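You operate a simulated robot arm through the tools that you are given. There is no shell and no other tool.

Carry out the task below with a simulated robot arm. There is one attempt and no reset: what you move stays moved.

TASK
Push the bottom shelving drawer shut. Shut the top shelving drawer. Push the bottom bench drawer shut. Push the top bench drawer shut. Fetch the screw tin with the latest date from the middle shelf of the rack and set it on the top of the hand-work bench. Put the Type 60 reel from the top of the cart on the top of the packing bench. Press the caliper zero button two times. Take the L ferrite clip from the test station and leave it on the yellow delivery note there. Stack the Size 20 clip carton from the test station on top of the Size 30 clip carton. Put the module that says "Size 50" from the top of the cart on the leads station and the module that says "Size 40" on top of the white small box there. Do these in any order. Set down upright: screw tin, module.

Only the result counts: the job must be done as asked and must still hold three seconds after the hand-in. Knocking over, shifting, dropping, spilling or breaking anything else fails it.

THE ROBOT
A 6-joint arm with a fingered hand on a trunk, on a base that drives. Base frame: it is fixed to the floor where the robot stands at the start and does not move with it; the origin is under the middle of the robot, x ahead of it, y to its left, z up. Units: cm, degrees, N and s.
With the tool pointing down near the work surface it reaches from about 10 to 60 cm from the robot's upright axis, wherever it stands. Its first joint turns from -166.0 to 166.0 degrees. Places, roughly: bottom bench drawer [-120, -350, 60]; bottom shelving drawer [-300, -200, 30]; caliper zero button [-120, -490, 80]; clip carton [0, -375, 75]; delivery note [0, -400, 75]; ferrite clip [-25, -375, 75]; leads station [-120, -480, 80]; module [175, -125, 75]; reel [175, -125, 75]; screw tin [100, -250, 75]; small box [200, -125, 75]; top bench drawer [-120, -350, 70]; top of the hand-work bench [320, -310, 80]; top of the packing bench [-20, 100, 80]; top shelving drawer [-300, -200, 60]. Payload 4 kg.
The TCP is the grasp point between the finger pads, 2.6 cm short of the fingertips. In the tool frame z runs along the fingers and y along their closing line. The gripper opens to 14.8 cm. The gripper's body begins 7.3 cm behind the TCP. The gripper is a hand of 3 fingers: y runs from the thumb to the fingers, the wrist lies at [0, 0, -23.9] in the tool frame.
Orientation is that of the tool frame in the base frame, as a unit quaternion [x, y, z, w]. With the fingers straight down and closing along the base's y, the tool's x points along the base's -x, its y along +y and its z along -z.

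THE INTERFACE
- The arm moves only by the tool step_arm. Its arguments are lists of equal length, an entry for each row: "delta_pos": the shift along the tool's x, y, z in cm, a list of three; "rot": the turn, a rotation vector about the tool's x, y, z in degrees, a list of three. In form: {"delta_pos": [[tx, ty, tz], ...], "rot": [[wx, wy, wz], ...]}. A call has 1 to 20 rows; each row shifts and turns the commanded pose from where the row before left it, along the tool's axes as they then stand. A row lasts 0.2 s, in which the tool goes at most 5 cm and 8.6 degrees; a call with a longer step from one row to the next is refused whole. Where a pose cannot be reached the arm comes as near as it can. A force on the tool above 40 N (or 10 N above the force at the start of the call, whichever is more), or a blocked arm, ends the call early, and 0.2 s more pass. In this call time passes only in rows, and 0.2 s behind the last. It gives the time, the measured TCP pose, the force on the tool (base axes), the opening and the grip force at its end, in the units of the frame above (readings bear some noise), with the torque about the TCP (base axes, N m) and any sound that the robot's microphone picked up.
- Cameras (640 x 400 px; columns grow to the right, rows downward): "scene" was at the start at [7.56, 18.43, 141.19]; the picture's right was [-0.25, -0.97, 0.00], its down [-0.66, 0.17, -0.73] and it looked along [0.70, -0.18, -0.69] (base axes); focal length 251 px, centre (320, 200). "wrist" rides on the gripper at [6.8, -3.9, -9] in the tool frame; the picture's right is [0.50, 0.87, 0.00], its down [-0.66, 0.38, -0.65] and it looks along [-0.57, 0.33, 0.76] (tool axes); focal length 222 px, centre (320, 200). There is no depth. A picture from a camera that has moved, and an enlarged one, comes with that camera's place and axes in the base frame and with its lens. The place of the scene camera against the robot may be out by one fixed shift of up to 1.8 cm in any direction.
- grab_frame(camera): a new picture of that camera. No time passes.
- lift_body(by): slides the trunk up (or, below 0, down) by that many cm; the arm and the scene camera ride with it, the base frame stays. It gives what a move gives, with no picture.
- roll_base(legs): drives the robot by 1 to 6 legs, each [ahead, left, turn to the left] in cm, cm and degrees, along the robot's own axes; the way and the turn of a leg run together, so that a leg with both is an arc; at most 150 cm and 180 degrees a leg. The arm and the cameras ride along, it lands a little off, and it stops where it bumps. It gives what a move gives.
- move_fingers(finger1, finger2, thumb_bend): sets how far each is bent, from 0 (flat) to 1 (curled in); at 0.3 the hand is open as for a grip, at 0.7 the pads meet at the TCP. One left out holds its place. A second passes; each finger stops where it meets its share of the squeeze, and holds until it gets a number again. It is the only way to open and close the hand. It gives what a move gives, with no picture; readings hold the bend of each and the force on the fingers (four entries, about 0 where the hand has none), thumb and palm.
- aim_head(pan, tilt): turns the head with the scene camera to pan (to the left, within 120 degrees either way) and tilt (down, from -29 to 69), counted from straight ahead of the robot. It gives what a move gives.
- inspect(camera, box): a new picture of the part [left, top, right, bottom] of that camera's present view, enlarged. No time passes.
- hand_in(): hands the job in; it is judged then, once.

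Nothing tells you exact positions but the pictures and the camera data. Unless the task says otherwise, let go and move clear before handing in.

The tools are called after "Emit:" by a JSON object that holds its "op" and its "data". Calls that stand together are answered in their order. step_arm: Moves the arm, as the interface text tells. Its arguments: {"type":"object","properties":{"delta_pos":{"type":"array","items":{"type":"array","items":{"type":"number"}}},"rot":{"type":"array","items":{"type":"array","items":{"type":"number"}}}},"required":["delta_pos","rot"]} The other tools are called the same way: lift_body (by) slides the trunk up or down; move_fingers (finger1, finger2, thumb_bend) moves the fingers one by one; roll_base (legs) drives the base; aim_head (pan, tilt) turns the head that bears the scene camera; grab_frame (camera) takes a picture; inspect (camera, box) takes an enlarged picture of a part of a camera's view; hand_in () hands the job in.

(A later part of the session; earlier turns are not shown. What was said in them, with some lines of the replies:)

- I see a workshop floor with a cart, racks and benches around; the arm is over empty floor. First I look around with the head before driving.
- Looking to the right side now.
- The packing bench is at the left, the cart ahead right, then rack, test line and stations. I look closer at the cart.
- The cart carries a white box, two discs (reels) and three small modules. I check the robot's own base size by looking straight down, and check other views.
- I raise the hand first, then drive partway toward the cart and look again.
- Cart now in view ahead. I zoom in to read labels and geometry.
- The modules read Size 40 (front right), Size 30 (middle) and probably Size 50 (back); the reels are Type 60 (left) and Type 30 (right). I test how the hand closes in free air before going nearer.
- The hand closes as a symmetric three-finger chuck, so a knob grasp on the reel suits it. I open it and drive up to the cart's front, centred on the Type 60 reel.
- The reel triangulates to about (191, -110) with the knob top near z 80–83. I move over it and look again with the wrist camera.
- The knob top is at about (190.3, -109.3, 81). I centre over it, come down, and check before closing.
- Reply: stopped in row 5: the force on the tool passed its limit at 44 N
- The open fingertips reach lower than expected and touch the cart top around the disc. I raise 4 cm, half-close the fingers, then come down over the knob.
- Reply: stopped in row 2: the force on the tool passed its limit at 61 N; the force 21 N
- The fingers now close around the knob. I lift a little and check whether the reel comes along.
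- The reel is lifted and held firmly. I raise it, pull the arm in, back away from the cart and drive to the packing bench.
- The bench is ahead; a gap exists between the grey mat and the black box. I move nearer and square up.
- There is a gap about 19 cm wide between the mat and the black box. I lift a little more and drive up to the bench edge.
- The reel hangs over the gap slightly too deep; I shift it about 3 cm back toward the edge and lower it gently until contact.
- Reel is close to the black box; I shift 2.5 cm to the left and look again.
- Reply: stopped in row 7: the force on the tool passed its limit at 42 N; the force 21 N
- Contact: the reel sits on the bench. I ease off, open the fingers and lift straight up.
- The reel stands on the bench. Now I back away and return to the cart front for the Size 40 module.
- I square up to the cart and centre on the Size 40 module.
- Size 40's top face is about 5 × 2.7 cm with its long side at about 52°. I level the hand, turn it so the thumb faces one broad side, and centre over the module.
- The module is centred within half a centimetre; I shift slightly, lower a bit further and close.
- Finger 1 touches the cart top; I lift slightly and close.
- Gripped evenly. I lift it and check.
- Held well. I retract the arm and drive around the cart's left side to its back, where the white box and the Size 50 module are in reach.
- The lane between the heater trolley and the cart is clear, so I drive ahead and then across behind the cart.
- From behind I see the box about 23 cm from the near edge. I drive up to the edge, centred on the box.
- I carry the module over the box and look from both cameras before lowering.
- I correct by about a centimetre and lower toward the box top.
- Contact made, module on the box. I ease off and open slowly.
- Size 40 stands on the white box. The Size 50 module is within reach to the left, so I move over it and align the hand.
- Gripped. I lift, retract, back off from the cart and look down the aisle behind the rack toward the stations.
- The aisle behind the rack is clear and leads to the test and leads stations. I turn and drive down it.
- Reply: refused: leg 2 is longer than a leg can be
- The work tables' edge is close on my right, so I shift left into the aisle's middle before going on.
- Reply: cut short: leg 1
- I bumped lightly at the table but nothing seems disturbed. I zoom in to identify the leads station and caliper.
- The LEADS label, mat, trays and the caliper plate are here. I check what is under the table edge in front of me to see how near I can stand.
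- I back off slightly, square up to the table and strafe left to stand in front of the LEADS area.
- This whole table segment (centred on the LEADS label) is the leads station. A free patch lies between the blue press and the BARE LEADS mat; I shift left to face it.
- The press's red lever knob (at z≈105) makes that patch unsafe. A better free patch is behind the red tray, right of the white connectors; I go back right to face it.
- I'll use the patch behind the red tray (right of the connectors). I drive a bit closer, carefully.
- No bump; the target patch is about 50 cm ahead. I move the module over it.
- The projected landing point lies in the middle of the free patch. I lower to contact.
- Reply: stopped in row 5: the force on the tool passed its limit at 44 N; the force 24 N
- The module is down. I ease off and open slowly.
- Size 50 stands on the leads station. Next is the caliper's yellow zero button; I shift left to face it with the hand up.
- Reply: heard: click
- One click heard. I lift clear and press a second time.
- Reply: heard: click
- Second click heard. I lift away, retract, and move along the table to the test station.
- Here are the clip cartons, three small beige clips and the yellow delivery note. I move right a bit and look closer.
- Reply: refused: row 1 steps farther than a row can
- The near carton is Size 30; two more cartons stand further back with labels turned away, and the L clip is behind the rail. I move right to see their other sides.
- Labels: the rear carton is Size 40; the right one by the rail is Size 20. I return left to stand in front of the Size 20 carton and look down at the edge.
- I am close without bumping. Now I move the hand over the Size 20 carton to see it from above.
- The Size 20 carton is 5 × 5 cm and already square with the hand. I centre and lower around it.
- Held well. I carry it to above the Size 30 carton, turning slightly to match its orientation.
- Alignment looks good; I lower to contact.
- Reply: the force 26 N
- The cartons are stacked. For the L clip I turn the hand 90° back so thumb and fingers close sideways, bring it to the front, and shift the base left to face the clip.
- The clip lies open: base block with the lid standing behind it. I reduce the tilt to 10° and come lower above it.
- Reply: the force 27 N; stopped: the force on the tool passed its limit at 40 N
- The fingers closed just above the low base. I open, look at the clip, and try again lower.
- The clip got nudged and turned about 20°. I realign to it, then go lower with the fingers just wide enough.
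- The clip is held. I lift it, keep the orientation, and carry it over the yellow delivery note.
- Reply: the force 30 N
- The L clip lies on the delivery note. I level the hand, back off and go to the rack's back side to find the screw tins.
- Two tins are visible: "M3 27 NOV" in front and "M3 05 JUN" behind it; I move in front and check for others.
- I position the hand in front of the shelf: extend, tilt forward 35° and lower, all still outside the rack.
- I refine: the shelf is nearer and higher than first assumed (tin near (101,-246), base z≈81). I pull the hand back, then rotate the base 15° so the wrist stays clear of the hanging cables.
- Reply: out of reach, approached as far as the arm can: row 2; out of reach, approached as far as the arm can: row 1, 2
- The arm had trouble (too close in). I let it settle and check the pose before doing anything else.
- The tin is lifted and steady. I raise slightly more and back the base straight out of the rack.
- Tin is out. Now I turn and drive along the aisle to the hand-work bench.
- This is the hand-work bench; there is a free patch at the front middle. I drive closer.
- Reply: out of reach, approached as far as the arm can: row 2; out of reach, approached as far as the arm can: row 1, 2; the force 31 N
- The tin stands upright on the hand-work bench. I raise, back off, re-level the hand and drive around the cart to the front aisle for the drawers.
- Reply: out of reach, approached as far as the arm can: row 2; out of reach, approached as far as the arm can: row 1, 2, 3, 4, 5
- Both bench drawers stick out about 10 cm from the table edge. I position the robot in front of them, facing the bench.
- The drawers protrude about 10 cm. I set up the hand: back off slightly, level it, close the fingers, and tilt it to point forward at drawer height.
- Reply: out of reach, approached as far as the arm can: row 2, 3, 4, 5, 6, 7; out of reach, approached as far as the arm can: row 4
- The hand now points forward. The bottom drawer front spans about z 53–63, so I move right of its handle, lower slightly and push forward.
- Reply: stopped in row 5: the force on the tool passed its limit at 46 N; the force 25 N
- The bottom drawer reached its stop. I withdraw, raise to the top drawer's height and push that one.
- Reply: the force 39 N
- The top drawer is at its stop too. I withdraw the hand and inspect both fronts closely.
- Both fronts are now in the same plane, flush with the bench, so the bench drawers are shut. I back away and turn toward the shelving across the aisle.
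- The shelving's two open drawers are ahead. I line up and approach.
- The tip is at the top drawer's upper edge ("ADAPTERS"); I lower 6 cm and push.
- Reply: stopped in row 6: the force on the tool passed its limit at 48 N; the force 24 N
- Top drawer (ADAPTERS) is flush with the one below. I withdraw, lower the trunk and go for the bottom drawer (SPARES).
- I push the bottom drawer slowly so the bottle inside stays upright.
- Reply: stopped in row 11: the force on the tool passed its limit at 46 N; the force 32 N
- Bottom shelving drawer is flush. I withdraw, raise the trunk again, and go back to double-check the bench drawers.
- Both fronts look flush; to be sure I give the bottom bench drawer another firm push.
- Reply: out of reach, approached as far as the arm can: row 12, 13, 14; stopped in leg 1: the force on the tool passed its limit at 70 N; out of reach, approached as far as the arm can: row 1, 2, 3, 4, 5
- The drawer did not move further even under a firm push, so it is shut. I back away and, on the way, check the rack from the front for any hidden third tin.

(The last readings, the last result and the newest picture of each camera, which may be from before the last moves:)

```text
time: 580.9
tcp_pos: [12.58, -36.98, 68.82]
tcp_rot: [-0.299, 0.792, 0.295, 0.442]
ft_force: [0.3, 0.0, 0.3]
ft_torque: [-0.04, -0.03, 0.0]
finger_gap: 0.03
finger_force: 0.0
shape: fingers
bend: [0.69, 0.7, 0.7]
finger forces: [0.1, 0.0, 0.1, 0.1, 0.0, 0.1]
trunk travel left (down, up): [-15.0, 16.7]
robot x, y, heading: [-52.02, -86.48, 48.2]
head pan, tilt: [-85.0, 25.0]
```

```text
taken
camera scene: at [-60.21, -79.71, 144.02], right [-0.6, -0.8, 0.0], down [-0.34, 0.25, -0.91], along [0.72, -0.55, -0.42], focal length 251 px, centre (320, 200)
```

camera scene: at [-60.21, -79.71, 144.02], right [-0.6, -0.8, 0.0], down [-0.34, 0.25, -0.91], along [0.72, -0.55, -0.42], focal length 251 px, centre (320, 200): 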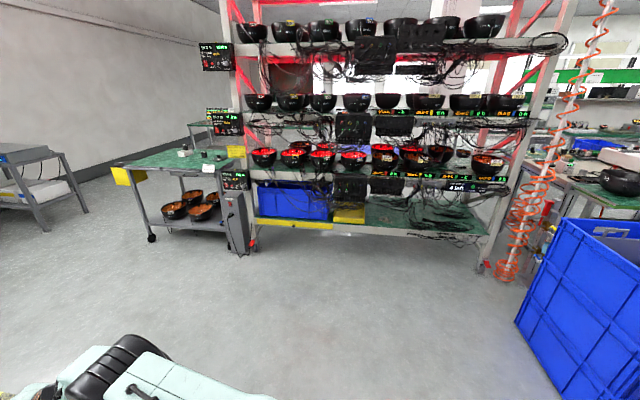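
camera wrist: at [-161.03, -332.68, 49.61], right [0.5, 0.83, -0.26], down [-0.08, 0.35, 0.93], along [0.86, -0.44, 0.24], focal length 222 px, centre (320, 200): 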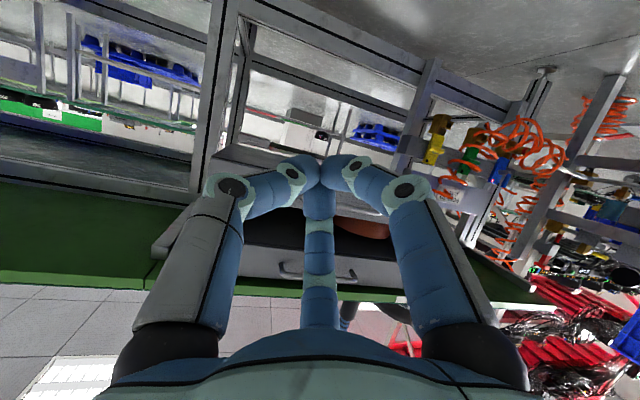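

Emit:
{"op": "inspect", "data": {"camera": "scene", "box": [235, 110, 535, 220]}}

Emit:
{"op": "roll_base", "data": {"legs": [[0, -60, 0]]}}

Emit:
{"op": "aim_head", "data": {"pan": -92, "tilt": 35}}

Emit:
{"op": "grab_frame", "data": {"camera": "scene"}}

Emit:
{"op": "inspect", "data": {"camera": "scene", "box": [170, 60, 470, 200]}}

```text
2.13 times, centred on (385, 165) of scene
camera zoom: at [-60.21, -79.71, 144.02], right [-0.6, -0.8, 0.0], down [-0.34, 0.25, -0.91], along [0.72, -0.55, -0.42], focal length 535 px, centre (181, 275)
```

zoom: 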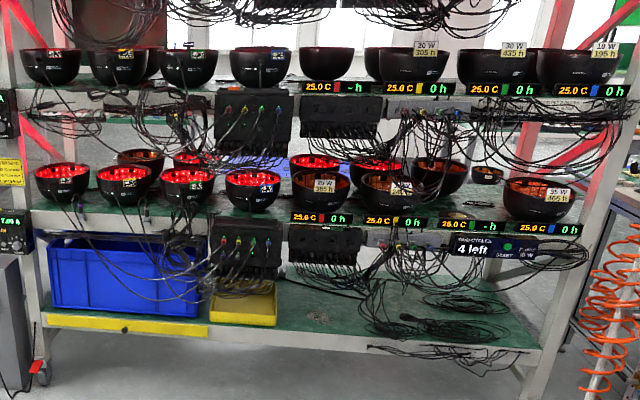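

```text
time: 586.7
tcp_pos: [57.33, -76.9, 68.8]
tcp_rot: [-0.303, 0.791, 0.297, 0.441]
ft_force: [0.0, 0.8, 0.4]
ft_torque: [0.01, 0.0, 0.0]
finger_gap: 0.02
finger_force: 0.0
shape: fingers
bend: [0.69, 0.7, 0.7]
finger forces: [0.1, 0.0, 0.1, 0.0, 0.0, 0.1]
trunk travel left (down, up): [-15.0, 16.7]
robot x, y, heading: [-7.03, -126.59, 48.6]
head pan, tilt: [-85.0, 25.0]
```

```text
time: 587.4
tcp_pos: [57.44, -76.88, 68.82]
tcp_rot: [-0.302, 0.792, 0.297, 0.441]
ft_force: [0.5, 0.3, 0.1]
ft_torque: [0.03, 0.02, -0.03]
finger_gap: 0.07
finger_force: 0.0
shape: fingers
bend: [0.69, 0.7, 0.7]
finger forces: [0.0, 0.0, 0.1, 0.0, 0.1, 0.0]
trunk travel left (down, up): [-15.0, 16.7]
robot x, y, heading: [-7.29, -126.8, 48.5]
head pan, tilt: [-92.0, 35.0]
```

```text
taken
camera scene: at [-16.07, -120.8, 142.45], right [-0.69, -0.72, 0.0], down [-0.42, 0.39, -0.82], along [0.59, -0.56, -0.57], focal length 251 px, centre (320, 200)
```

scene: 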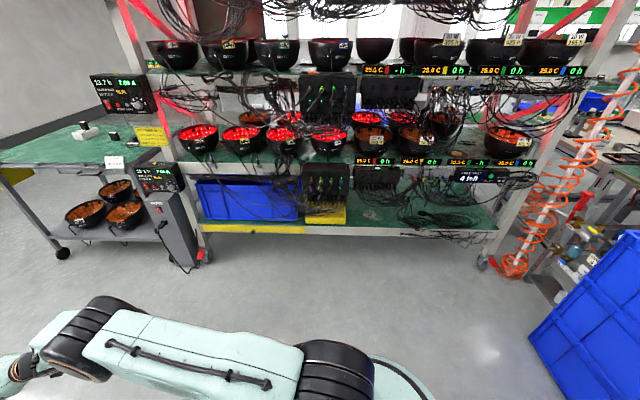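

```text
2.13 times, centred on (320, 130) of scene
camera zoom: at [-16.07, -120.8, 142.45], right [-0.69, -0.72, 0.0], down [-0.42, 0.39, -0.82], along [0.59, -0.56, -0.57], focal length 535 px, centre (320, 349)
```

zoom: 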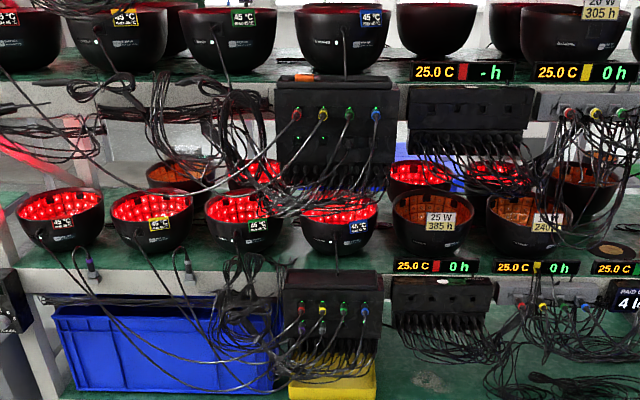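

Nothing more is visible from the front: the only tins seen on the middle shelf were 27 NOV and 05 JUN. All the steps are done and the hand is empty and clear, so I hand in.

Emit:
{"op": "hand_in", "data": {}}

```text
The job is handed in.
```

I did all ten parts of the job and handed it in. I don't have the judge's result yet.

| Part | What I saw or measured |
|---|---|
| Shelving drawers, top and bottom | Both pushed to a hard stop and flush with the drawer between them. |
| Bench drawers, top and bottom | Both pushed to a hard stop. A second, firmer push did not move the bottom one. |
| Screw tin | "27 NOV" tin set upright at the front middle of the hand-work bench. |
| Type 60 reel | On the packing bench, between the grey mat and the black box. |
| Caliper zero button | Pressed twice, with one click heard each time. The display read 40.0 mm before and after the first press; I did not look at it after the second. |
| L ferrite clip | On the yellow delivery note, lid still open. |
| Size 20 carton | Stacked on the Size 30 carton, within about half a centimetre of square. |
| Size 50 module | Upright on the leads station, behind the red tray. |
| Size 40 module | Upright on the white small box, which is on the cart. |

Some points are less certain:

- **Tin date:** I only ever saw two tins on the middle shelf, 27 NOV and 05 JUN. I looked from several angles at the back and from the front, but bowls and cables block parts of the shelf. A hidden third tin is unlikely, not impossible.
- **Leads station:** I took it to be the whole table section with the LEADS label and used a free patch on it.
- **"There" for Size 40:** I read it as the cart, since that is where your list of places puts the white small box.
- **Possible bump:** One drive near the leads station was reported as cut short. I could not tell what it touched, and nothing on the table looked disturbed.
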